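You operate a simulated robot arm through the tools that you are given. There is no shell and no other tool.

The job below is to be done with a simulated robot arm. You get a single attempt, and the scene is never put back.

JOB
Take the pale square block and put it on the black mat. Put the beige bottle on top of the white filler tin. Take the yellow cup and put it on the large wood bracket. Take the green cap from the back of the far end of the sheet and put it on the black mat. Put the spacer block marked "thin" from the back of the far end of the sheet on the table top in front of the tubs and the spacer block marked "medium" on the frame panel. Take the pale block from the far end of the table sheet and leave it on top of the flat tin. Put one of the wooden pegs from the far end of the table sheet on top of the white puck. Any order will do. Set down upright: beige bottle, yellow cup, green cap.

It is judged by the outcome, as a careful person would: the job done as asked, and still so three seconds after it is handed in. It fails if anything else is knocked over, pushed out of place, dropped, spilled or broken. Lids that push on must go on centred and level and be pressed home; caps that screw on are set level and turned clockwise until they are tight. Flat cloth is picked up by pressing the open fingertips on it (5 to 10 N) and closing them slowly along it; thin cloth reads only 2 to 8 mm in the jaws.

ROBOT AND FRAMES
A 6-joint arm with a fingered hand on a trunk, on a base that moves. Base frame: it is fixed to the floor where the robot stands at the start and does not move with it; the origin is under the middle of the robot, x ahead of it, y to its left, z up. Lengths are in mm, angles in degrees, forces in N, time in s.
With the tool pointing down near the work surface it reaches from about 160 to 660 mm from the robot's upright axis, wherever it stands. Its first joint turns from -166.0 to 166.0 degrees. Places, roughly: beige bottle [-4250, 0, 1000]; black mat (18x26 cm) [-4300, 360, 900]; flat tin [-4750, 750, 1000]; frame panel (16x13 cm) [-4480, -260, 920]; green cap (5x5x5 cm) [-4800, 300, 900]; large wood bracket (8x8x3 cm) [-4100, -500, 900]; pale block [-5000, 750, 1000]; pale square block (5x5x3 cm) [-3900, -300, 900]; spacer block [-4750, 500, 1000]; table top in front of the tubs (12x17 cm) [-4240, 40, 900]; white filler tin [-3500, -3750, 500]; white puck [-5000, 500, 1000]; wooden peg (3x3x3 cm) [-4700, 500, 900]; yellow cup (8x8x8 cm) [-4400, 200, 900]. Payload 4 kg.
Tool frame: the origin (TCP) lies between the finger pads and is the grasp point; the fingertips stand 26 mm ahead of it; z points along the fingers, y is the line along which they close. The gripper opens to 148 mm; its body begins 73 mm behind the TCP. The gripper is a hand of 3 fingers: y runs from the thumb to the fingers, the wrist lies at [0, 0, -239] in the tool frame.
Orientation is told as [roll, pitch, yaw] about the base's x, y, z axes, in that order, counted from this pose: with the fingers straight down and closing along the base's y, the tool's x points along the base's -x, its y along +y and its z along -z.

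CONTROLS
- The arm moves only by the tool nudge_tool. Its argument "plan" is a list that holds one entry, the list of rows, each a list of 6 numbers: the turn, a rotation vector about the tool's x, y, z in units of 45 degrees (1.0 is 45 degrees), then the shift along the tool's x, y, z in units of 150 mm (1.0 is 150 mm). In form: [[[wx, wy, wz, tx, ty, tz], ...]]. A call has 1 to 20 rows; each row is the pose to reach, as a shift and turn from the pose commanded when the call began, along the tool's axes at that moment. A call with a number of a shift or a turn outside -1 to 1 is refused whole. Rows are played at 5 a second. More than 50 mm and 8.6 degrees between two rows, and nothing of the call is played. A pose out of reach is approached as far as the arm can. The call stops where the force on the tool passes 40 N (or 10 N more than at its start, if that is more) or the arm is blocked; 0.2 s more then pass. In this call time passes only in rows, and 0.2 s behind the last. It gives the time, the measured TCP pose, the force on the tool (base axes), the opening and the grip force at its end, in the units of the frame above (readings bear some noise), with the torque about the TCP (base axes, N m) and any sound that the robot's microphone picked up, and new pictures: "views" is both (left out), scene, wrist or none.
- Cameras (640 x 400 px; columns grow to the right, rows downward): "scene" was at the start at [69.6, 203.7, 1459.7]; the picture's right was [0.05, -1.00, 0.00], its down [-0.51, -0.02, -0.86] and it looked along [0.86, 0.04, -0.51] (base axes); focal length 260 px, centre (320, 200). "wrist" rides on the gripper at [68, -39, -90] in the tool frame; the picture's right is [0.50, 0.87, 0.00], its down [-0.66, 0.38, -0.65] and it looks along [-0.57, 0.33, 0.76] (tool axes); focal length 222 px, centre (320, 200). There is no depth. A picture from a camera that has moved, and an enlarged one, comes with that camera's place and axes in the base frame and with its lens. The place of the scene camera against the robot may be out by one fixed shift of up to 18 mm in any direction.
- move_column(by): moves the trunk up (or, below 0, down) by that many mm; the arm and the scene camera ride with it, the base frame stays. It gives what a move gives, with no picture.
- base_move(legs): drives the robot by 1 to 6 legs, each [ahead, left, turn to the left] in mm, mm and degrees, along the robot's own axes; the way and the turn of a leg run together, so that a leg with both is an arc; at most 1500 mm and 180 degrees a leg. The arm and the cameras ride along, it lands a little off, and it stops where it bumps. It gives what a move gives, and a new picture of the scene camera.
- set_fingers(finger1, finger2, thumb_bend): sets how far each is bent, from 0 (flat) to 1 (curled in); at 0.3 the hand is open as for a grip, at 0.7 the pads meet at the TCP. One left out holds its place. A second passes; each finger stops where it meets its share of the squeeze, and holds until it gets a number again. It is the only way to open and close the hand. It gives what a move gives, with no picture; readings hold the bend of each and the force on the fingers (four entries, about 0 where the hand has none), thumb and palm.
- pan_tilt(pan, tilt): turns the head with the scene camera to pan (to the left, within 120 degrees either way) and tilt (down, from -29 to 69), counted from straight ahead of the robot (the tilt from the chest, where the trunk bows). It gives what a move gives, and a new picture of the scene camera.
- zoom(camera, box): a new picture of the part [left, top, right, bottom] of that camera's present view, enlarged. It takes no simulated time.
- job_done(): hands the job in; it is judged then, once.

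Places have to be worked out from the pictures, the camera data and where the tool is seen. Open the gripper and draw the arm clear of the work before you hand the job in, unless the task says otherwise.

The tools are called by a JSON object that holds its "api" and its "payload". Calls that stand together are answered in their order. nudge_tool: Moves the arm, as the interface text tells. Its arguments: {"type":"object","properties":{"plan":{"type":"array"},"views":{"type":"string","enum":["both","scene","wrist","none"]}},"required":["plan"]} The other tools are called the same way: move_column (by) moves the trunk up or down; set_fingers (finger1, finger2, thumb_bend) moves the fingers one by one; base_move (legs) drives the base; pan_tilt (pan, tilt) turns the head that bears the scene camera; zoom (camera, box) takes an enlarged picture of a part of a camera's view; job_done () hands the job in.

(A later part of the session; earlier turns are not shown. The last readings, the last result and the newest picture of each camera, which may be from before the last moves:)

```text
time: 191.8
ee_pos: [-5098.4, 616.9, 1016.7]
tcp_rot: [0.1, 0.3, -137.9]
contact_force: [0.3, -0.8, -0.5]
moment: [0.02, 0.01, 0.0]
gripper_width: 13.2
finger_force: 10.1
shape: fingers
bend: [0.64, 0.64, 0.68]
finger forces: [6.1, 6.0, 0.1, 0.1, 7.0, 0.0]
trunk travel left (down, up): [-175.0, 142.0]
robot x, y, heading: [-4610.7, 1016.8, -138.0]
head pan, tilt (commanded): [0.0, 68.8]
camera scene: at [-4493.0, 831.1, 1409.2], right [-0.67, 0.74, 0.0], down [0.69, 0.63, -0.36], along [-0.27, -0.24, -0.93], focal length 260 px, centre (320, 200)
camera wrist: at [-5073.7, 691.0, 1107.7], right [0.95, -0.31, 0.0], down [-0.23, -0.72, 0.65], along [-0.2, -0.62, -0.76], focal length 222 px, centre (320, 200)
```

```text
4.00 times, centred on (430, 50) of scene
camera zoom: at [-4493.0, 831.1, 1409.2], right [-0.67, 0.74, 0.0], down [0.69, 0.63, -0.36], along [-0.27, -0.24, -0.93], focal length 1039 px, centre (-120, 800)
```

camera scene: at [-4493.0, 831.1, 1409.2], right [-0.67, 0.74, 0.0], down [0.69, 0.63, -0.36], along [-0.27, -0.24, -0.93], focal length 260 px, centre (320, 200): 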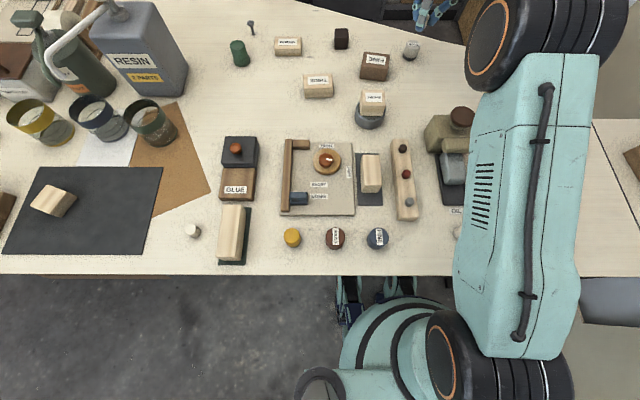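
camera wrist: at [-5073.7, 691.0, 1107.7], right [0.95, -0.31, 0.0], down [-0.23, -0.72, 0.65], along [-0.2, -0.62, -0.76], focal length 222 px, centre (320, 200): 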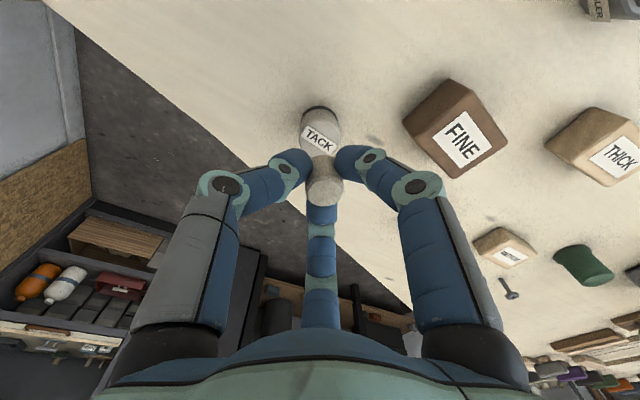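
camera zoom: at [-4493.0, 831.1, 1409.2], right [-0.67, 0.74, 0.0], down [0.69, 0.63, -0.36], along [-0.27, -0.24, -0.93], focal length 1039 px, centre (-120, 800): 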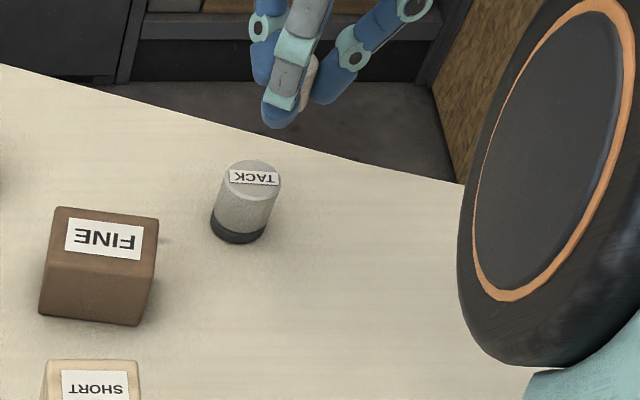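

The peg and puck are nearly aligned; the puck is about 4–5 mm off toward the thumb side. I correct this and descend to just above it.

{"api": "nudge_tool", "payload": {"plan": [[[0, 0, 0, 0.01, -0.03, 0.0], [0, 0, 0, 0.01, -0.03, 0.12], [0, 0, 0, 0.01, -0.03, 0.23], [0, 0, 0, 0.01, -0.03, 0.23]]], "views": "none"}}

{"api": "zoom", "payload": {"camera": "wrist", "box": [240, 80, 400, 220]}}

{"api": "zoom", "payload": {"camera": "scene", "box": [360, 0, 500, 100]}}

```text
time: 192.8
ee_pos: [-5099.5, 620.9, 984.4]
tcp_rot: [0.2, 0.4, -137.8]
contact_force: [0.5, -0.7, -0.2]
moment: [-0.02, -0.01, -0.02]
gripper_width: 13.1
finger_force: 9.6
shape: fingers
bend: [0.64, 0.64, 0.68]
finger forces: [6.1, 6.1, 0.0, 0.0, 7.1, 0.1]
trunk travel left (down, up): [-175.0, 142.0]
robot x, y, heading: [-4609.8, 1018.5, -137.6]
head pan, tilt (commanded): [0.0, 68.8]
```

```text
2.86 times, centred on (320, 150) of wrist
camera zoom: at [-5075.0, 694.4, 1073.9], right [0.95, -0.31, 0.0], down [-0.23, -0.72, 0.65], along [-0.2, -0.62, -0.76], focal length 635 px, centre (320, 343)
```

zoom: 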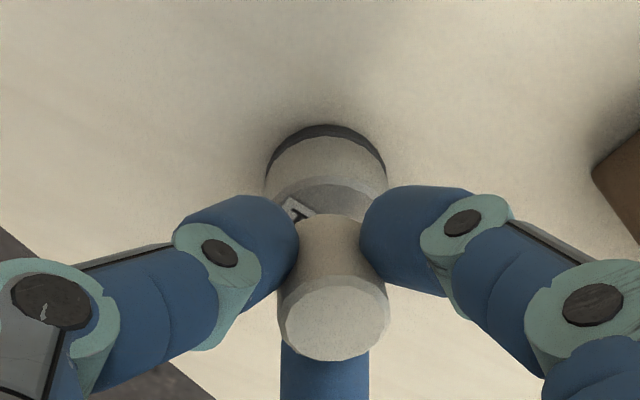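

```text
4.00 times, centred on (430, 50) of scene
camera zoom: at [-4493.1, 831.0, 1409.2], right [-0.67, 0.74, 0.0], down [0.69, 0.63, -0.36], along [-0.27, -0.24, -0.93], focal length 1039 px, centre (-120, 800)
```

zoom: 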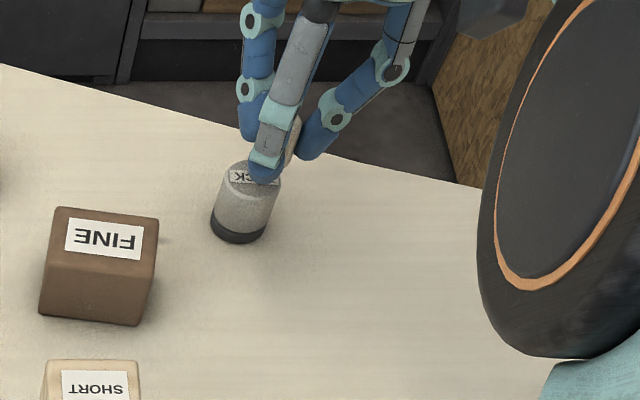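

Aligned to within about 2 mm. I lower slowly until the peg touches the puck.

{"api": "nudge_tool", "payload": {"plan": [[[0, 0, 0, 0, -0.006, 0.02], [0, 0, 0, 0, -0.006, 0.04], [0, 0, 0, 0, -0.006, 0.053], [0, 0, 0, 0, -0.006, 0.053]]], "views": "none"}}

{"api": "nudge_tool", "payload": {"plan": [[[0, 0, 0, 0, 0, 0.01], [0, 0, 0, 0, 0, 0.017], [0, 0, 0, 0, 0, 0.017]]], "views": "none"}}

```text
time: 193.8
ee_pos: [-5100.4, 621.4, 974.0]
tcp_rot: [0.1, 0.3, -137.8]
contact_force: [-0.3, -0.5, 0.8]
moment: [0.0, -0.02, 0.02]
gripper_width: 13.2
finger_force: 9.8
shape: fingers
bend: [0.64, 0.64, 0.68]
finger forces: [6.2, 6.2, 0.0, 0.0, 7.1, 0.0]
trunk travel left (down, up): [-175.0, 142.0]
robot x, y, heading: [-4611.7, 1021.6, -137.9]
head pan, tilt (commanded): [0.0, 68.8]
```

```text
time: 194.6
ee_pos: [-5100.6, 620.7, 971.4]
tcp_rot: [0.1, 0.3, -137.7]
contact_force: [-0.4, 0.1, -0.6]
moment: [0.01, 0.01, -0.03]
gripper_width: 13.1
finger_force: 10.0
shape: fingers
bend: [0.64, 0.64, 0.68]
finger forces: [6.1, 6.1, 0.1, 0.0, 7.1, 0.0]
trunk travel left (down, up): [-175.0, 142.0]
robot x, y, heading: [-4611.7, 1023.7, -137.7]
head pan, tilt (commanded): [0.0, 68.8]
```

{"api": "nudge_tool", "payload": {"plan": [[[0, 0, 0, 0, 0, 0.01], [0, 0, 0, 0, 0, 0.017], [0, 0, 0, 0, 0, 0.017]]], "views": "none"}}

{"api": "zoom", "payload": {"camera": "wrist", "box": [240, 80, 400, 220]}}

{"api": "zoom", "payload": {"camera": "scene", "box": [380, 0, 460, 60]}}

```text
time: 195.4
ee_pos: [-5102.3, 621.2, 970.7]
tcp_rot: [0.1, 0.3, -137.7]
contact_force: [0.1, 0.7, 0.1]
moment: [0.02, 0.02, 0.04]
gripper_width: 13.2
finger_force: 9.9
shape: fingers
bend: [0.64, 0.64, 0.68]
finger forces: [6.0, 6.1, 0.0, 0.0, 7.1, 0.0]
trunk travel left (down, up): [-175.0, 142.0]
robot x, y, heading: [-4607.3, 1019.8, -137.9]
head pan, tilt (commanded): [0.0, 68.8]
```

```text
2.86 times, centred on (320, 150) of wrist
camera zoom: at [-5077.2, 695.9, 1060.1], right [0.95, -0.31, 0.0], down [-0.23, -0.72, 0.65], along [-0.2, -0.62, -0.76], focal length 635 px, centre (320, 343)
```

zoom: 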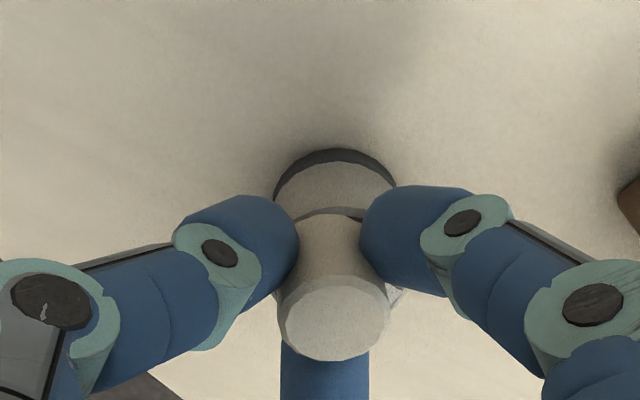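

```text
6.67 times, centred on (420, 30) of scene
camera zoom: at [-4493.1, 831.0, 1409.2], right [-0.67, 0.74, 0.0], down [0.69, 0.63, -0.36], along [-0.27, -0.24, -0.93], focal length 1732 px, centre (-347, 1333)
```

zoom: 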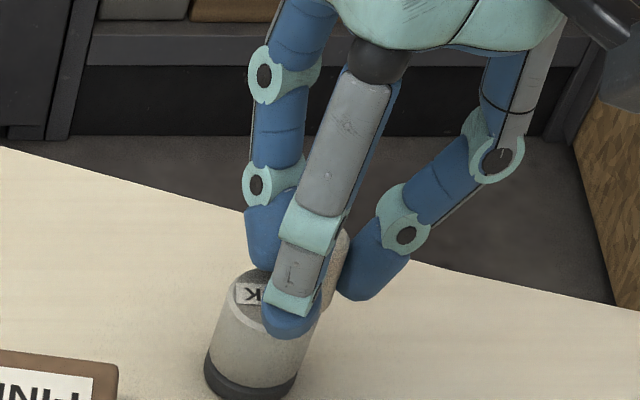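

{"api": "nudge_tool", "payload": {"plan": [[[0, 0, 0, 0, 0, 0.01], [0, 0, 0, 0, 0, 0.017], [0, 0, 0, 0, 0, 0.017]]], "views": "none"}}

{"api": "nudge_tool", "payload": {"plan": [[[0, 0, 0, 0, 0, 0.01], [0, 0, 0, 0, 0, 0.014], [0, 0, 0, 0, 0, 0.014]]], "views": "none"}}

```text
time: 196.2
ee_pos: [-5101.2, 621.1, 966.6]
tcp_rot: [0.1, 0.3, -137.9]
contact_force: [-0.7, -0.3, -0.2]
moment: [-0.01, 0.0, 0.04]
gripper_width: 13.1
finger_force: 10.1
shape: fingers
bend: [0.64, 0.64, 0.68]
finger forces: [6.2, 6.3, 0.0, 0.0, 7.2, 0.1]
trunk travel left (down, up): [-175.0, 142.0]
robot x, y, heading: [-4610.5, 1021.3, -137.7]
head pan, tilt (commanded): [0.0, 68.8]
```

```text
time: 197.0
ee_pos: [-5102.2, 622.3, 965.8]
tcp_rot: [0.2, 0.2, -137.8]
contact_force: [-0.9, -0.3, 7.7]
moment: [-0.04, -0.03, -0.03]
gripper_width: 12.6
finger_force: 11.8
shape: fingers
bend: [0.64, 0.64, 0.68]
finger forces: [7.8, 7.8, 0.0, 0.0, 8.7, 0.0]
trunk travel left (down, up): [-175.0, 142.0]
robot x, y, heading: [-4614.3, 1021.3, -137.9]
head pan, tilt (commanded): [0.0, 68.8]
```

{"api": "zoom", "payload": {"camera": "wrist", "box": [240, 80, 400, 220]}}

{"api": "set_fingers", "payload": {"finger1": 0.61, "finger2": 0.61, "thumb_bend": 0.63}}

{"api": "zoom", "payload": {"camera": "wrist", "box": [240, 80, 400, 220]}}

```text
2.86 times, centred on (320, 150) of wrist
camera zoom: at [-5076.4, 696.7, 1055.8], right [0.95, -0.31, 0.0], down [-0.23, -0.72, 0.65], along [-0.2, -0.62, -0.76], focal length 635 px, centre (320, 343)
```

zoom: 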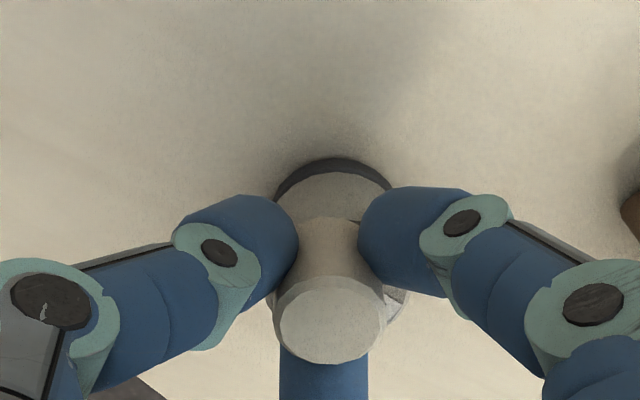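

```text
time: 198.0
ee_pos: [-5101.8, 623.3, 964.7]
tcp_rot: [0.0, 0.1, -137.9]
contact_force: [0.3, -0.3, 7.3]
moment: [-0.12, 0.05, 0.02]
gripper_width: 22.8
finger_force: 3.5
shape: fingers
bend: [0.61, 0.63, 0.63]
finger forces: [0.0, 7.3, 0.0, 0.1, 0.1, 0.0]
trunk travel left (down, up): [-175.0, 142.0]
robot x, y, heading: [-4606.8, 1021.2, -138.1]
head pan, tilt (commanded): [0.0, 68.8]
```

```text
2.86 times, centred on (320, 150) of wrist
camera zoom: at [-5076.4, 696.7, 1055.4], right [0.95, -0.31, 0.0], down [-0.23, -0.72, 0.65], along [-0.2, -0.62, -0.76], focal length 635 px, centre (320, 343)
```

zoom: 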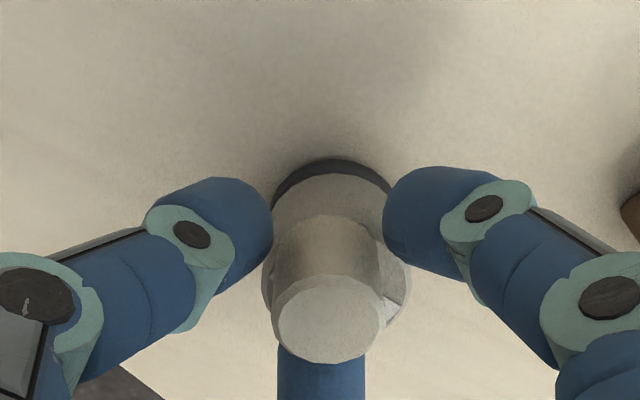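

The peg stands centred on the puck. Finger2 still presses on something, so I rise 3 mm before opening further.

{"api": "nudge_tool", "payload": {"plan": [[[0, 0, 0, 0, 0, -0.01], [0, 0, 0, 0, 0, -0.02], [0, 0, 0, 0, 0, -0.02]]], "views": "none"}}

{"api": "set_fingers", "payload": {"finger1": 0.56, "finger2": 0.56, "thumb_bend": 0.57}}

{"api": "zoom", "payload": {"camera": "wrist", "box": [240, 80, 400, 220]}}

```text
time: 198.8
ee_pos: [-5102.0, 622.4, 968.0]
tcp_rot: [0.0, 0.3, -137.8]
contact_force: [-0.4, 0.5, -0.1]
moment: [0.01, -0.01, -0.02]
gripper_width: 23.0
finger_force: 0.1
shape: fingers
bend: [0.61, 0.61, 0.63]
finger forces: [0.0, 0.0, 0.1, 0.0, 0.0, 0.1]
trunk travel left (down, up): [-175.0, 142.0]
robot x, y, heading: [-4610.5, 1020.7, -137.9]
head pan, tilt (commanded): [0.0, 68.8]
```

```text
time: 199.8
ee_pos: [-5102.8, 620.9, 967.7]
tcp_rot: [0.1, 0.2, -137.8]
contact_force: [0.4, -0.3, 0.2]
moment: [-0.01, -0.01, 0.01]
gripper_width: 41.9
finger_force: 0.0
shape: fingers
bend: [0.56, 0.56, 0.56]
finger forces: [0.1, 0.0, 0.0, 0.0, 0.1, 0.0]
trunk travel left (down, up): [-175.0, 142.0]
robot x, y, heading: [-4609.7, 1018.9, -137.7]
head pan, tilt (commanded): [0.0, 68.8]
```

```text
2.86 times, centred on (320, 150) of wrist
camera zoom: at [-5077.1, 696.4, 1058.0], right [0.95, -0.31, 0.0], down [-0.23, -0.72, 0.65], along [-0.2, -0.62, -0.76], focal length 635 px, centre (320, 343)
```

zoom: 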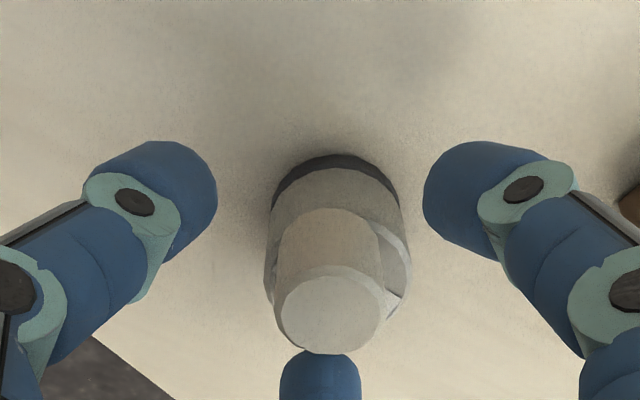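

The peg stands on the puck. I rise straight up and then drive left toward the green cap.

{"api": "nudge_tool", "payload": {"plan": [[[0, 0, 0, 0, 0, -0.05], [0, 0, 0, 0, 0, -0.2], [0, 0, 0, 0, 0, -0.4], [0, 0, 0, 0, 0, -0.55], [0, 0, 0, 0, 0, -0.55]]], "views": "wrist"}}

{"api": "zoom", "payload": {"camera": "wrist", "box": [240, 60, 400, 180]}}

```text
time: 201.0
ee_pos: [-5102.2, 623.2, 1051.1]
tcp_rot: [0.1, 0.3, -137.8]
contact_force: [0.1, -0.4, 0.3]
moment: [-0.03, -0.01, 0.02]
gripper_width: 42.1
finger_force: 0.0
shape: fingers
bend: [0.56, 0.56, 0.56]
finger forces: [0.1, 0.0, 0.0, 0.0, 0.1, 0.1]
trunk travel left (down, up): [-175.0, 142.0]
robot x, y, heading: [-4612.1, 1020.7, -137.9]
head pan, tilt (commanded): [0.0, 68.8]
camera wrist: at [-5077.6, 697.0, 1141.2], right [0.95, -0.31, 0.0], down [-0.23, -0.72, 0.65], along [-0.2, -0.62, -0.76], focal length 222 px, centre (320, 200)
```

wrist: 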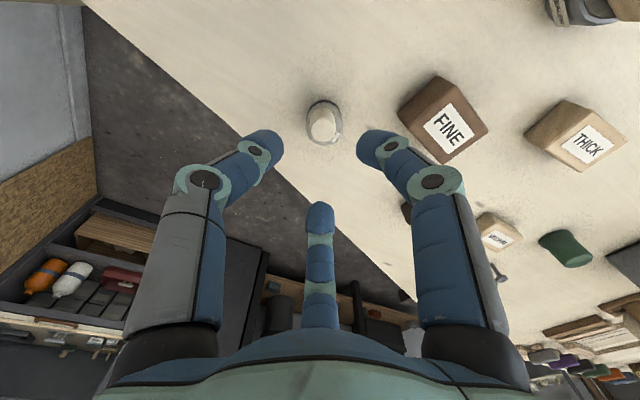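

```text
3.33 times, centred on (320, 120) of wrist
camera zoom: at [-5077.6, 697.0, 1141.2], right [0.95, -0.31, 0.0], down [-0.23, -0.72, 0.65], along [-0.2, -0.62, -0.76], focal length 740 px, centre (320, 467)
```

zoom: 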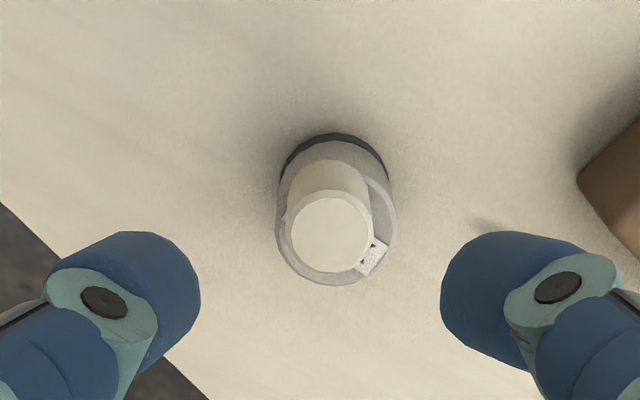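

The peg stands firmly on the puck. I drive left 390 mm toward the green cap.

{"api": "base_move", "payload": {"legs": [[0, 390, 0]]}}

{"api": "zoom", "payload": {"camera": "wrist", "box": [0, 0, 640, 400]}}

```text
time: 204.9
ee_pos: [-4841.0, 338.4, 1050.1]
tcp_rot: [0.1, 0.2, -137.2]
contact_force: [0.2, 0.2, 0.4]
moment: [0.0, 0.01, 0.0]
gripper_width: 42.0
finger_force: 0.1
shape: fingers
bend: [0.56, 0.56, 0.56]
finger forces: [0.0, 0.1, 0.1, 0.0, 0.0, 0.0]
trunk travel left (down, up): [-175.0, 142.0]
robot x, y, heading: [-4355.1, 742.0, -137.3]
head pan, tilt (commanded): [0.0, 68.8]
camera scene: at [-4234.6, 552.7, 1409.2], right [-0.68, 0.73, 0.0], down [0.68, 0.63, -0.36], along [-0.27, -0.25, -0.93], focal length 260 px, centre (320, 200)
```

scene: 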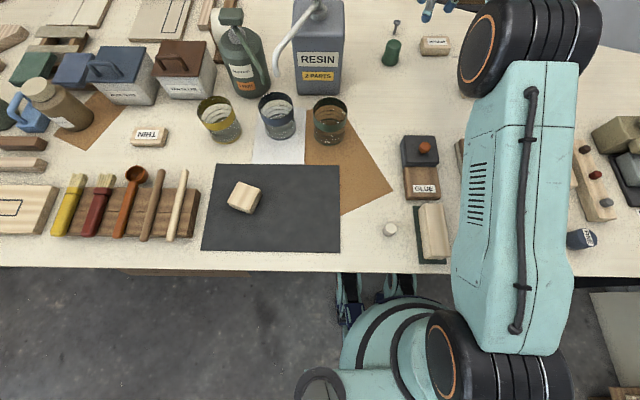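

```text
1.00 times, centred on (320, 200) of wrist (not enlarged: the box is as wide or as high as the picture)
camera zoom: at [-4817.4, 411.6, 1140.9], right [0.96, -0.29, 0.0], down [-0.23, -0.72, 0.65], along [-0.19, -0.62, -0.76], focal length 222 px, centre (320, 200)
```

zoom: 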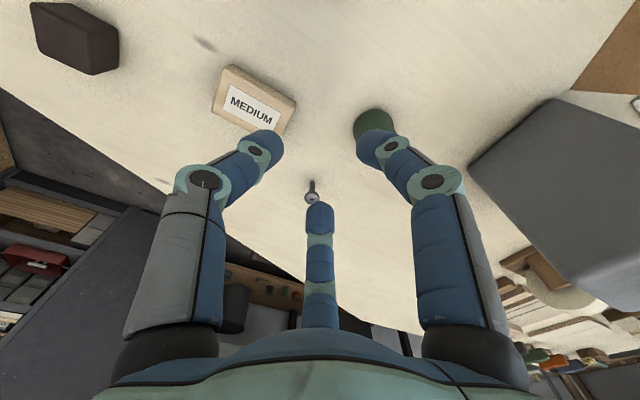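

The cap is near (-4789, 305), the bolt about 110 mm from it, and the jug's side about 120 mm to the left. I open the fingers a bit and move over the cap.

{"api": "set_fingers", "payload": {"finger1": 0.44, "finger2": 0.44, "thumb_bend": 0.44}}

{"api": "nudge_tool", "payload": {"plan": [[[0, 0, 0, 0.05, 0.2, 0], [0, 0, 0, 0.096, 0.4, 0], [0, 0, 0, 0.096, 0.4, 0.1], [0, 0, 0, 0.096, 0.4, 0.1]]], "views": "both"}}

{"api": "zoom", "payload": {"camera": "wrist", "box": [220, 40, 420, 200]}}

```text
time: 205.9
ee_pos: [-4842.1, 335.7, 1049.0]
tcp_rot: [0.1, 0.3, -137.2]
contact_force: [-0.7, -0.2, 0.7]
moment: [-0.03, 0.0, 0.03]
gripper_width: 81.6
finger_force: 0.1
shape: fingers
bend: [0.44, 0.44, 0.44]
finger forces: [0.1, 0.1, 0.0, 0.1, 0.1, 0.1]
trunk travel left (down, up): [-175.0, 142.0]
robot x, y, heading: [-4351.4, 737.8, -137.0]
head pan, tilt (commanded): [0.0, 68.8]
```

```text
time: 206.9
ee_pos: [-4790.5, 303.3, 1033.5]
tcp_rot: [0.1, 0.2, -137.2]
contact_force: [0.5, -0.3, -0.1]
moment: [0.02, -0.01, -0.04]
gripper_width: 81.6
finger_force: 0.1
shape: fingers
bend: [0.44, 0.44, 0.44]
finger forces: [0.0, 0.0, 0.0, 0.0, 0.0, 0.0]
trunk travel left (down, up): [-175.0, 142.0]
robot x, y, heading: [-4355.3, 739.5, -137.1]
head pan, tilt (commanded): [0.0, 68.8]
camera scene: at [-4234.6, 552.8, 1409.2], right [-0.68, 0.73, 0.0], down [0.68, 0.63, -0.36], along [-0.27, -0.25, -0.93], focal length 260 px, centre (320, 200)
camera wrist: at [-4766.7, 377.4, 1124.9], right [0.96, -0.29, 0.0], down [-0.23, -0.72, 0.65], along [-0.19, -0.62, -0.76], focal length 222 px, centre (320, 200)
```

scene: 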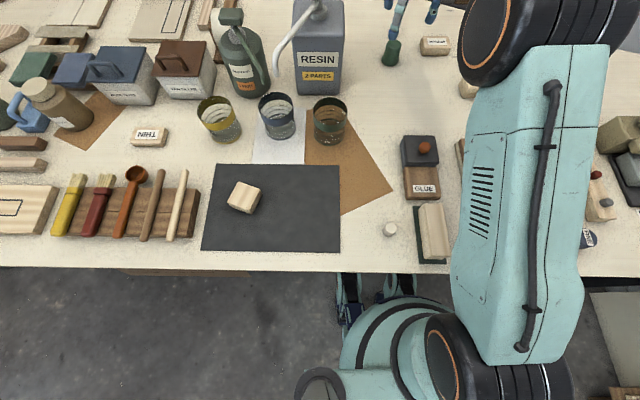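
wrist: 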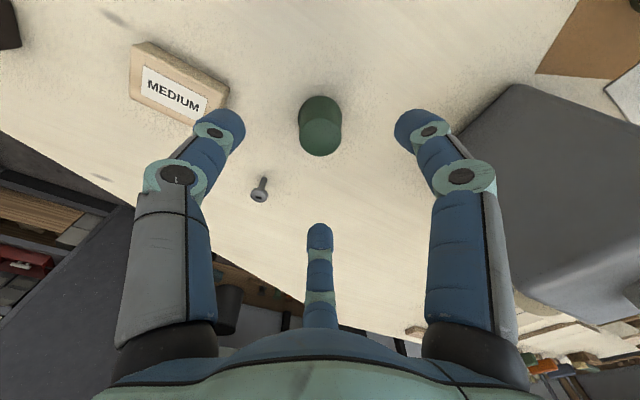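

```text
2.50 times, centred on (320, 120) of wrist
camera zoom: at [-4766.7, 377.4, 1124.9], right [0.96, -0.29, 0.0], down [-0.23, -0.72, 0.65], along [-0.19, -0.62, -0.76], focal length 555 px, centre (320, 400)
```

zoom: 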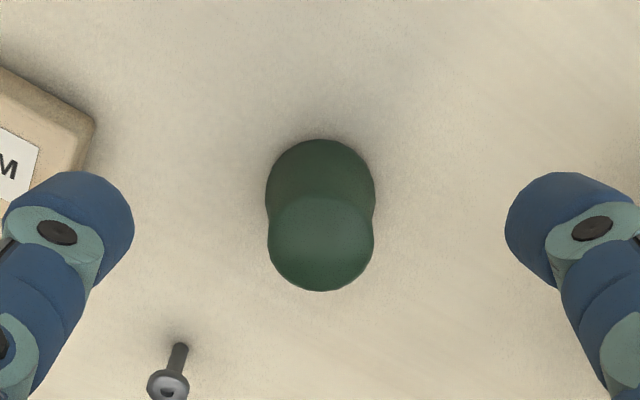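

The cap's centre is (-4792, 295.5), about 44 mm tall and 45 mm wide at its base. I narrow the opening a little to clear the MEDIUM block, centre and descend.

{"api": "set_fingers", "payload": {"finger1": 0.49, "finger2": 0.49, "thumb_bend": 0.49}}

{"api": "nudge_tool", "payload": {"plan": [[[0, 0, 0, -0.042, 0.032, 0.1], [0, 0, 0, -0.042, 0.032, 0.3], [0, 0, 0, -0.042, 0.032, 0.5], [0, 0, 0, -0.042, 0.032, 0.64], [0, 0, 0, -0.042, 0.032, 0.64]]], "views": "wrist"}}

{"api": "zoom", "payload": {"camera": "wrist", "box": [180, 60, 460, 240]}}

```text
time: 207.9
ee_pos: [-4790.5, 303.3, 1035.0]
tcp_rot: [0.2, 0.2, -137.2]
contact_force: [-0.2, 0.1, -0.5]
moment: [0.01, 0.0, 0.01]
gripper_width: 66.1
finger_force: 0.1
shape: fingers
bend: [0.49, 0.49, 0.49]
finger forces: [0.0, 0.1, 0.0, 0.1, 0.1, 0.1]
trunk travel left (down, up): [-175.0, 142.0]
robot x, y, heading: [-4351.5, 738.7, -137.1]
head pan, tilt (commanded): [0.0, 68.8]
```

```text
time: 209.1
ee_pos: [-4788.2, 293.5, 938.5]
tcp_rot: [0.0, 0.2, -137.2]
contact_force: [0.5, 0.6, 0.0]
moment: [0.0, 0.0, -0.01]
gripper_width: 65.9
finger_force: 0.1
shape: fingers
bend: [0.49, 0.49, 0.49]
finger forces: [0.0, 0.1, 0.0, 0.0, 0.0, 0.0]
trunk travel left (down, up): [-175.0, 142.0]
robot x, y, heading: [-4353.1, 740.3, -137.0]
head pan, tilt (commanded): [0.0, 68.8]
camera wrist: at [-4765.4, 369.0, 1028.9], right [0.96, -0.29, 0.0], down [-0.23, -0.72, 0.65], along [-0.19, -0.62, -0.76], focal length 222 px, centre (320, 200)
```

wrist: 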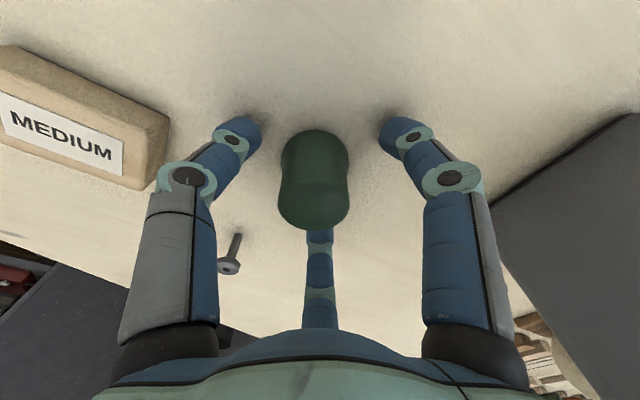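

```text
2.22 times, centred on (320, 150) of wrist
camera zoom: at [-4765.4, 369.0, 1028.9], right [0.96, -0.29, 0.0], down [-0.23, -0.72, 0.65], along [-0.19, -0.62, -0.76], focal length 494 px, centre (320, 311)
```

zoom: 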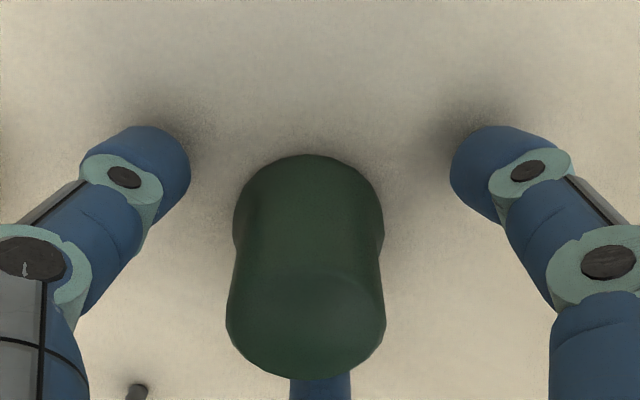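

{"api": "nudge_tool", "payload": {"plan": [[[0, 0, 0, -0.005, -0.02, 0.01], [0, 0, 0, -0.005, -0.02, 0.02], [0, 0, 0, -0.005, -0.02, 0.02]]], "views": "none"}}

{"api": "set_fingers", "payload": {"finger1": 0.58, "finger2": 0.58, "thumb_bend": 0.58}}

{"api": "set_fingers", "payload": {"finger1": 0.66, "finger2": 0.66, "thumb_bend": 0.66}}

{"api": "zoom", "payload": {"camera": "wrist", "box": [180, 60, 460, 240]}}

```text
time: 209.9
ee_pos: [-4793.1, 295.9, 934.6]
tcp_rot: [0.1, 0.2, -137.2]
contact_force: [0.0, 0.6, 0.7]
moment: [-0.03, -0.01, -0.02]
gripper_width: 65.8
finger_force: 0.0
shape: fingers
bend: [0.49, 0.49, 0.49]
finger forces: [0.0, 0.0, 0.1, 0.0, 0.0, 0.0]
trunk travel left (down, up): [-175.0, 142.0]
robot x, y, heading: [-4353.1, 739.1, -137.1]
head pan, tilt (commanded): [0.0, 68.8]
```

```text
time: 210.9
ee_pos: [-4791.8, 296.0, 934.8]
tcp_rot: [0.0, 0.3, -137.2]
contact_force: [-0.3, -0.1, -0.1]
moment: [0.02, -0.01, -0.03]
gripper_width: 40.1
finger_force: 0.1
shape: fingers
bend: [0.57, 0.57, 0.57]
finger forces: [0.0, 0.1, 0.0, 0.0, 0.0, 0.0]
trunk travel left (down, up): [-175.0, 142.0]
robot x, y, heading: [-4353.4, 738.3, -137.2]
head pan, tilt (commanded): [0.0, 68.8]
```

```text
time: 211.9
ee_pos: [-4793.1, 296.3, 935.5]
tcp_rot: [0.1, 0.3, -137.1]
contact_force: [-0.4, -1.0, -0.3]
moment: [0.01, 0.01, 0.0]
gripper_width: 26.9
finger_force: 7.2
shape: fingers
bend: [0.6, 0.61, 0.62]
finger forces: [4.7, 4.5, 0.1, 0.0, 5.5, 0.1]
trunk travel left (down, up): [-175.0, 142.0]
robot x, y, heading: [-4351.6, 736.8, -137.1]
head pan, tilt (commanded): [0.0, 68.8]
```

```text
2.22 times, centred on (320, 150) of wrist
camera zoom: at [-4769.3, 370.6, 1026.5], right [0.96, -0.29, 0.0], down [-0.23, -0.72, 0.65], along [-0.19, -0.62, -0.76], focal length 494 px, centre (320, 311)
```

zoom: 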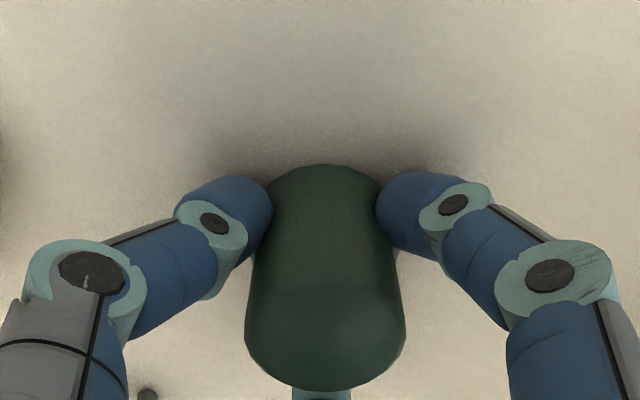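

All three fingers grip the cap evenly. I tighten and lift.

{"api": "set_fingers", "payload": {"finger1": 0.69, "finger2": 0.69, "thumb_bend": 0.69}}

{"api": "nudge_tool", "payload": {"plan": [[[0, 0, 0, 0, 0, -0.05], [0, 0, 0, 0, 0, -0.2], [0, 0, 0, 0, 0, -0.45], [0, 0, 0, 0, 0, -0.7], [0, 0, 0, 0, 0, -0.75]]], "views": "both"}}

```text
time: 212.9
ee_pos: [-4793.4, 296.1, 936.9]
tcp_rot: [0.0, 0.2, -137.2]
contact_force: [0.6, 0.4, 1.1]
moment: [-0.01, 0.01, 0.0]
gripper_width: 26.2
finger_force: 11.3
shape: fingers
bend: [0.6, 0.61, 0.64]
finger forces: [7.3, 6.5, 0.0, 0.1, 8.5, 0.1]
trunk travel left (down, up): [-175.0, 142.0]
robot x, y, heading: [-4356.2, 740.9, -137.2]
head pan, tilt (commanded): [0.0, 68.8]
```

```text
time: 214.1
ee_pos: [-4792.9, 296.2, 1050.3]
tcp_rot: [0.1, 0.3, -137.3]
contact_force: [0.0, -0.3, 0.7]
moment: [0.02, 0.02, -0.02]
gripper_width: 26.2
finger_force: 10.6
shape: fingers
bend: [0.6, 0.61, 0.64]
finger forces: [7.3, 6.6, 0.0, 0.0, 8.3, 0.0]
trunk travel left (down, up): [-175.0, 142.0]
robot x, y, heading: [-4354.5, 739.8, -137.1]
head pan, tilt (commanded): [0.0, 68.8]
camera scene: at [-4234.7, 552.8, 1409.2], right [-0.68, 0.73, 0.0], down [0.68, 0.63, -0.36], along [-0.27, -0.25, -0.93], focal length 260 px, centre (320, 200)
camera wrist: at [-4768.4, 371.1, 1139.5], right [0.96, -0.29, 0.0], down [-0.23, -0.72, 0.65], along [-0.19, -0.62, -0.76], focal length 222 px, centre (320, 200)
```

scene: 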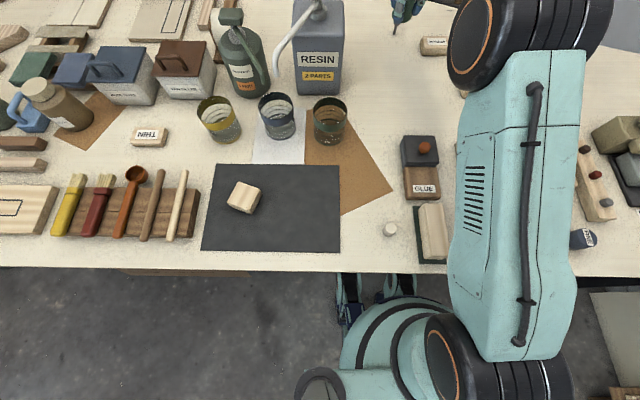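
wrist: 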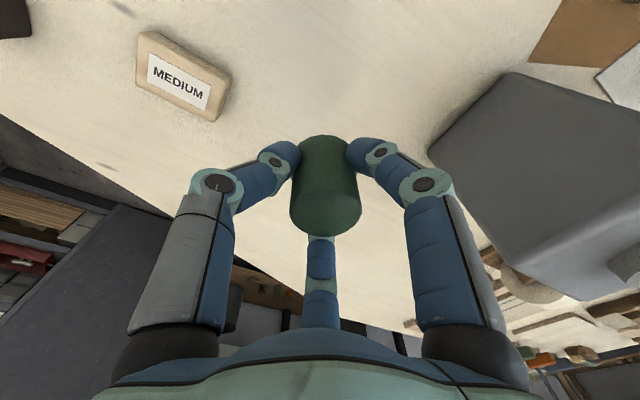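

The cap is secure. I retract straight toward me, then move left over the mat's free right half at about (-4353, 418).

{"api": "nudge_tool", "payload": {"plan": [[[0, 0, 0, 0.3, 0, -0.1], [0, 0, 0, 0.6, 0, -0.2], [0, 0, 0, 0.9, 0, -0.25], [0, 0, 0, 1, 0, -0.3]]], "views": "none"}}

{"api": "nudge_tool", "payload": {"plan": [[[0, 0, 0, 0.3, 0, 0], [0, 0, 0, 0.6, 0.05, 0], [0, 0, 0, 0.9, 0.1, 0], [0, 0, 0, 1, 0.2, 0]]], "views": "none"}}

{"api": "nudge_tool", "payload": {"plan": [[[0, 0, 0, 0.15, 0.28, 0], [0, 0, 0, 0.3, 0.56, 0], [0, 0, 0, 0.5, 0.8, 0], [0, 0, 0, 0.7, 1.0, 0], [0, 0, 0, 0.7, 1.0, 0]]], "views": "both"}}

```text
time: 215.1
ee_pos: [-4681.8, 399.4, 1095.1]
tcp_rot: [0.1, 0.3, -137.2]
contact_force: [-0.3, 0.0, -0.3]
moment: [0.01, -0.02, 0.03]
gripper_width: 25.8
finger_force: 11.0
shape: fingers
bend: [0.6, 0.61, 0.64]
finger forces: [7.2, 6.6, 0.0, 0.0, 8.1, 0.0]
trunk travel left (down, up): [-175.0, 142.0]
robot x, y, heading: [-4354.4, 742.0, -137.2]
head pan, tilt (commanded): [0.0, 68.8]
```

```text
time: 216.1
ee_pos: [-4551.7, 480.7, 1096.1]
tcp_rot: [0.1, 0.3, -137.2]
contact_force: [0.2, 0.0, -0.5]
moment: [0.01, 0.01, -0.02]
gripper_width: 25.9
finger_force: 11.4
shape: fingers
bend: [0.6, 0.61, 0.64]
finger forces: [7.3, 6.6, 0.0, 0.0, 8.1, 0.0]
trunk travel left (down, up): [-175.0, 142.0]
robot x, y, heading: [-4352.8, 740.8, -137.1]
head pan, tilt (commanded): [0.0, 68.8]
```

```text
time: 217.3
ee_pos: [-4374.4, 441.2, 1097.3]
tcp_rot: [0.1, 0.3, -137.2]
contact_force: [0.0, -1.1, -0.5]
moment: [0.0, 0.01, 0.01]
gripper_width: 25.7
finger_force: 11.6
shape: fingers
bend: [0.6, 0.61, 0.64]
finger forces: [7.2, 6.7, 0.1, 0.1, 8.1, 0.1]
trunk travel left (down, up): [-175.0, 142.0]
robot x, y, heading: [-4354.0, 743.3, -137.0]
head pan, tilt (commanded): [0.0, 68.8]
camera scene: at [-4234.8, 552.8, 1409.2], right [-0.68, 0.73, 0.0], down [0.68, 0.63, -0.36], along [-0.27, -0.25, -0.93], focal length 260 px, centre (320, 200)
camera wrist: at [-4350.7, 516.1, 1187.6], right [0.96, -0.3, 0.0], down [-0.23, -0.72, 0.65], along [-0.19, -0.62, -0.76], focal length 222 px, centre (320, 200)
```

scene: 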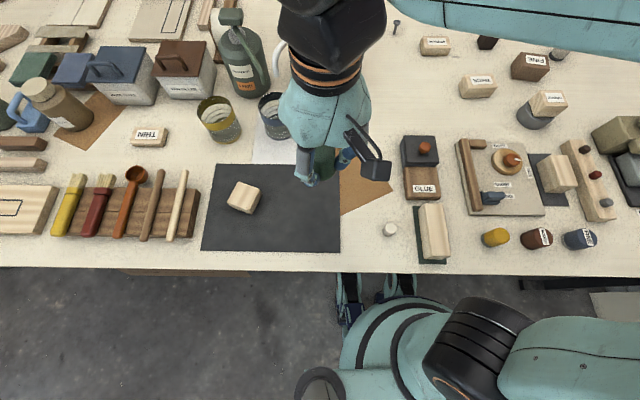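
wrist: 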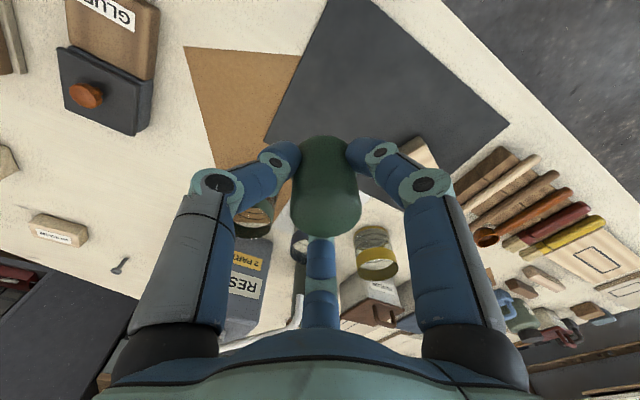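

{"api": "nudge_tool", "payload": {"plan": [[[0, 0, 0, 0, 0.12, 0.15], [0, 0, 0, 0, 0.21, 0.4], [0, 0, 0, 0, 0.21, 0.7], [0, 0, 0, 0, 0.21, 0.9], [0, 0, 0, 0, 0.21, 0.95], [0, 0, 0, 0, 0.21, 0.95]]], "views": "both"}}

{"api": "zoom", "payload": {"camera": "scene", "box": [190, 110, 390, 260]}}

```text
time: 218.7
ee_pos: [-4352.0, 418.0, 952.8]
tcp_rot: [0.1, 0.3, -137.3]
contact_force: [-0.3, -0.3, 0.1]
moment: [-0.02, 0.03, 0.01]
gripper_width: 25.6
finger_force: 10.0
shape: fingers
bend: [0.6, 0.61, 0.64]
finger forces: [7.2, 6.5, 0.0, 0.1, 7.9, 0.1]
trunk travel left (down, up): [-175.0, 142.0]
robot x, y, heading: [-4352.7, 739.1, -137.2]
head pan, tilt (commanded): [0.0, 68.8]
camera scene: at [-4234.7, 552.8, 1409.2], right [-0.68, 0.73, 0.0], down [0.68, 0.63, -0.36], along [-0.27, -0.25, -0.93], focal length 260 px, centre (320, 200)
camera wrist: at [-4328.6, 492.5, 1044.4], right [0.96, -0.3, 0.0], down [-0.23, -0.72, 0.65], along [-0.19, -0.62, -0.76], focal length 222 px, centre (320, 200)
```

scene: 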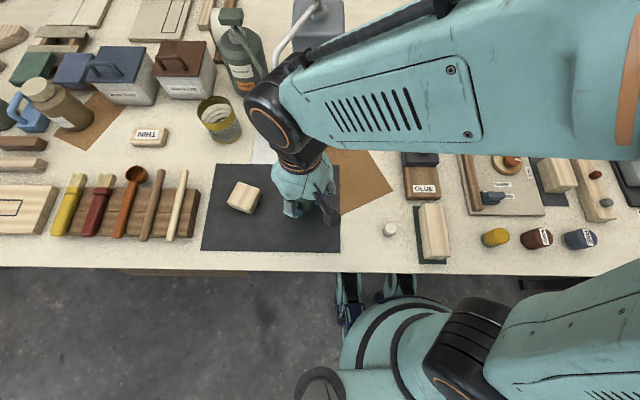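
wrist: 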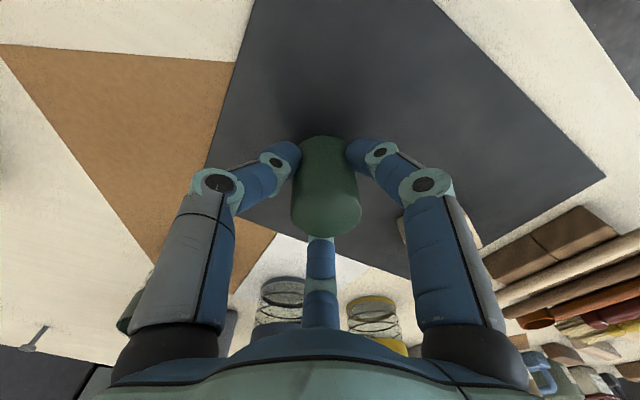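

```text
2.67 times, centred on (290, 185) of scene
camera zoom: at [-4234.7, 552.8, 1409.2], right [-0.68, 0.73, 0.0], down [0.68, 0.63, -0.36], along [-0.27, -0.25, -0.93], focal length 693 px, centre (400, 240)
```

zoom: 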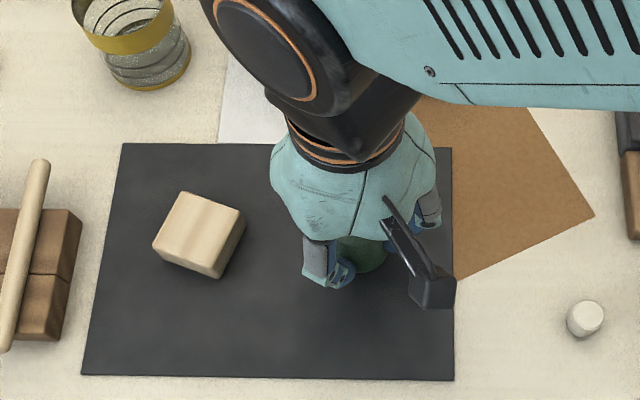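

{"api": "nudge_tool", "payload": {"plan": [[[0, 0, 0, 0, 0, 0.03], [0, 0, 0, 0, 0, 0.06], [0, 0, 0, 0, 0, 0.075], [0, 0, 0, 0, 0, 0.075]]], "views": "none"}}

{"api": "nudge_tool", "payload": {"plan": [[[0, 0, 0, 0, 0, 0.01], [0, 0, 0, 0, 0, 0.016], [0, 0, 0, 0, 0, 0.016]]], "views": "none"}}

```text
time: 219.7
ee_pos: [-4352.4, 416.2, 941.8]
tcp_rot: [0.1, 0.3, -137.2]
contact_force: [0.0, 0.1, 0.0]
moment: [0.04, 0.01, -0.02]
gripper_width: 25.6
finger_force: 10.2
shape: fingers
bend: [0.6, 0.61, 0.64]
finger forces: [7.2, 6.5, 0.0, 0.1, 7.8, 0.0]
trunk travel left (down, up): [-175.0, 142.0]
robot x, y, heading: [-4349.8, 740.6, -137.0]
head pan, tilt (commanded): [0.0, 68.8]
```

```text
time: 220.5
ee_pos: [-4353.8, 418.0, 940.7]
tcp_rot: [0.1, 0.2, -137.2]
contact_force: [1.2, -0.4, -1.1]
moment: [0.01, 0.0, 0.0]
gripper_width: 25.6
finger_force: 10.6
shape: fingers
bend: [0.6, 0.61, 0.64]
finger forces: [7.2, 6.6, 0.0, 0.1, 7.9, 0.0]
trunk travel left (down, up): [-175.0, 142.0]
robot x, y, heading: [-4354.9, 742.3, -137.0]
head pan, tilt (commanded): [0.0, 68.8]
```

{"api": "nudge_tool", "payload": {"plan": [[[0, 0, 0, 0, 0, 0.01], [0, 0, 0, 0, 0, 0.016], [0, 0, 0, 0, 0, 0.016]]], "views": "none"}}

{"api": "nudge_tool", "payload": {"plan": [[[0, 0, 0, 0, 0, 0.008], [0, 0, 0, 0, 0, 0.012], [0, 0, 0, 0, 0, 0.012]]], "views": "none"}}

```text
time: 221.3
ee_pos: [-4352.0, 418.1, 938.7]
tcp_rot: [0.1, 0.3, -137.2]
contact_force: [0.4, 1.0, 8.2]
moment: [-0.05, -0.05, -0.02]
gripper_width: 25.4
finger_force: 12.3
shape: fingers
bend: [0.6, 0.61, 0.64]
finger forces: [8.6, 7.5, 0.0, 0.1, 8.9, 0.1]
trunk travel left (down, up): [-175.0, 142.0]
robot x, y, heading: [-4351.9, 741.9, -136.9]
head pan, tilt (commanded): [0.0, 68.8]
```

```text
time: 222.1
ee_pos: [-4353.0, 417.5, 935.2]
tcp_rot: [0.2, 0.2, -137.2]
contact_force: [-2.6, -1.0, 26.5]
moment: [-0.08, -0.04, -0.01]
gripper_width: 25.1
finger_force: 19.1
shape: fingers
bend: [0.6, 0.61, 0.65]
finger forces: [12.4, 12.1, 0.0, 0.1, 13.4, 0.0]
trunk travel left (down, up): [-175.0, 142.0]
robot x, y, heading: [-4355.3, 740.6, -137.2]
head pan, tilt (commanded): [0.0, 68.8]
```

The cap stands on the mat. I ease up slightly and release.

{"api": "nudge_tool", "payload": {"plan": [[[0, 0, 0, 0, 0, -0.01], [0, 0, 0, 0, 0, -0.01]]], "views": "none"}}

{"api": "set_fingers", "payload": {"finger1": 0.55, "finger2": 0.55, "thumb_bend": 0.57}}

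{"api": "set_fingers", "payload": {"finger1": 0.46, "finger2": 0.46, "thumb_bend": 0.46}}

{"api": "nudge_tool", "payload": {"plan": [[[0, 0, 0, 0, 0, -0.05], [0, 0, 0, 0, 0, -0.2], [0, 0, 0, 0, 0, -0.5], [0, 0, 0, 0, 0, -0.8], [0, 0, 0, 0, 0, -1]]], "views": "both"}}

```text
time: 222.7
ee_pos: [-4351.7, 418.7, 937.2]
tcp_rot: [0.2, 0.3, -137.2]
contact_force: [-2.2, -1.1, 11.5]
moment: [-0.11, -0.02, 0.0]
gripper_width: 25.2
finger_force: 15.0
shape: fingers
bend: [0.6, 0.61, 0.65]
finger forces: [9.3, 9.9, 0.0, 0.1, 10.1, 0.0]
trunk travel left (down, up): [-175.0, 142.0]
robot x, y, heading: [-4356.8, 737.9, -137.0]
head pan, tilt (commanded): [0.0, 68.8]
```

```text
time: 223.7
ee_pos: [-4350.6, 417.7, 937.9]
tcp_rot: [0.1, 0.3, -137.2]
contact_force: [-0.1, -0.4, 0.5]
moment: [0.0, 0.0, -0.01]
gripper_width: 43.7
finger_force: 0.0
shape: fingers
bend: [0.55, 0.55, 0.56]
finger forces: [0.0, 0.0, 0.0, 0.1, 0.1, 0.0]
trunk travel left (down, up): [-175.0, 142.0]
robot x, y, heading: [-4350.9, 736.6, -137.1]
head pan, tilt (commanded): [0.0, 68.8]
```

```text
time: 224.7
ee_pos: [-4352.0, 417.2, 938.1]
tcp_rot: [0.1, 0.3, -137.2]
contact_force: [0.1, 0.1, -0.1]
moment: [0.03, -0.02, -0.02]
gripper_width: 74.8
finger_force: 0.0
shape: fingers
bend: [0.46, 0.46, 0.46]
finger forces: [0.1, 0.0, 0.0, 0.1, 0.0, 0.1]
trunk travel left (down, up): [-175.0, 142.0]
robot x, y, heading: [-4354.1, 740.2, -137.1]
head pan, tilt (commanded): [0.0, 68.8]
```

```text
time: 225.9
ee_pos: [-4354.6, 417.8, 1089.9]
tcp_rot: [0.1, 0.3, -137.2]
contact_force: [-0.6, -0.4, -0.3]
moment: [-0.01, -0.03, -0.02]
gripper_width: 74.9
finger_force: 0.1
shape: fingers
bend: [0.46, 0.46, 0.46]
finger forces: [0.0, 0.1, 0.0, 0.0, 0.0, 0.0]
trunk travel left (down, up): [-175.0, 142.0]
robot x, y, heading: [-4353.0, 739.2, -137.1]
head pan, tilt (commanded): [0.0, 68.8]
camera scene: at [-4234.7, 552.9, 1409.2], right [-0.68, 0.73, 0.0], down [0.68, 0.63, -0.36], along [-0.27, -0.25, -0.93], focal length 260 px, centre (320, 200)
camera wrist: at [-4330.0, 492.4, 1179.9], right [0.96, -0.3, 0.0], down [-0.23, -0.72, 0.65], along [-0.19, -0.62, -0.76], focal length 222 px, centre (320, 200)
```

scene: 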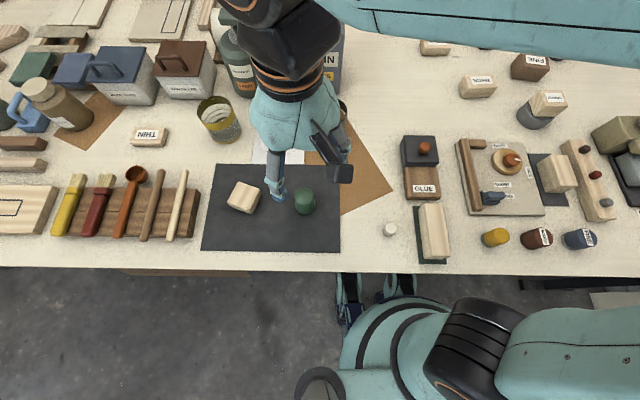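
wrist: 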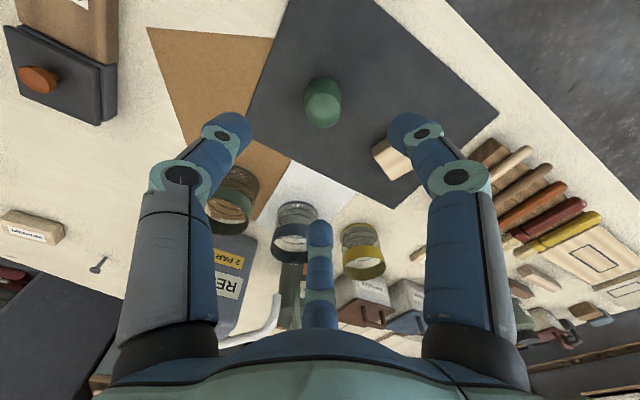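

The green cap stands upright on the mat. Next is the yellow cup: I back away from the sheet and drive left to face it.

{"api": "nudge_tool", "payload": {"plan": [[[0, 0, 0, 0, 0, -0.2], [0, 0, 0, 0, 0, -0.4], [0, 0, 0, 0, 0, -0.4]]], "views": "none"}}

{"api": "base_move", "payload": {"legs": [[-110, 0, 0], [0, 380, -0.5]]}}

{"api": "pan_tilt", "payload": {"pan": 0, "tilt": 50}}

```text
time: 226.7
ee_pos: [-4353.5, 418.5, 1148.6]
tcp_rot: [0.1, 0.3, -137.5]
contact_force: [-0.1, -0.9, -0.2]
moment: [0.01, 0.01, 0.01]
gripper_width: 74.8
finger_force: 0.1
shape: fingers
bend: [0.46, 0.46, 0.46]
finger forces: [0.0, 0.0, 0.0, 0.0, 0.0, 0.1]
trunk travel left (down, up): [-175.0, 142.0]
robot x, y, heading: [-4354.4, 746.2, -137.4]
head pan, tilt (commanded): [0.0, 68.8]
```

```text
time: 231.4
ee_pos: [-4014.1, 209.3, 1149.4]
tcp_rot: [0.1, 0.2, -137.7]
contact_force: [-0.3, 0.3, 0.4]
moment: [-0.01, 0.01, 0.01]
gripper_width: 75.1
finger_force: 0.1
shape: fingers
bend: [0.46, 0.46, 0.46]
finger forces: [0.1, 0.1, 0.0, 0.0, 0.0, 0.0]
trunk travel left (down, up): [-175.0, 142.0]
robot x, y, heading: [-4013.1, 536.6, -137.5]
head pan, tilt (commanded): [0.0, 68.8]
camera scene: at [-3903.2, 341.9, 1416.3], right [-0.64, 0.77, 0.0], down [0.68, 0.57, -0.47], along [-0.36, -0.3, -0.88], focal length 260 px, centre (320, 200)
```

scene: 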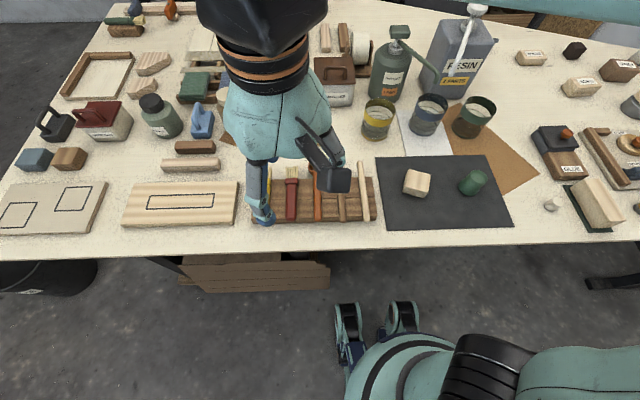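

```text
time: 232.2
ee_pos: [-4014.4, 211.7, 1149.0]
tcp_rot: [0.0, 0.3, -137.7]
contact_force: [0.4, 0.2, 0.7]
moment: [0.01, 0.03, 0.01]
gripper_width: 74.8
finger_force: 0.0
shape: fingers
bend: [0.46, 0.46, 0.46]
finger forces: [0.0, 0.0, 0.0, 0.0, 0.0, 0.1]
trunk travel left (down, up): [-175.0, 142.0]
robot x, y, heading: [-4012.9, 535.1, -137.7]
head pan, tilt (commanded): [0.0, 50.0]
camera scene: at [-3911.0, 331.6, 1431.1], right [-0.67, 0.74, 0.0], down [0.57, 0.52, -0.64], along [-0.47, -0.43, -0.77], focal length 260 px, centre (320, 200)
```

scene: 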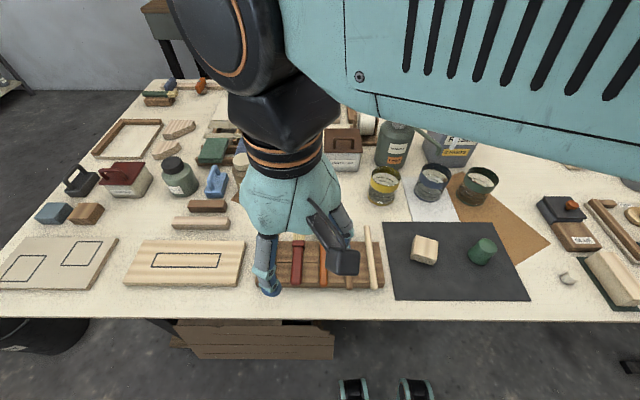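

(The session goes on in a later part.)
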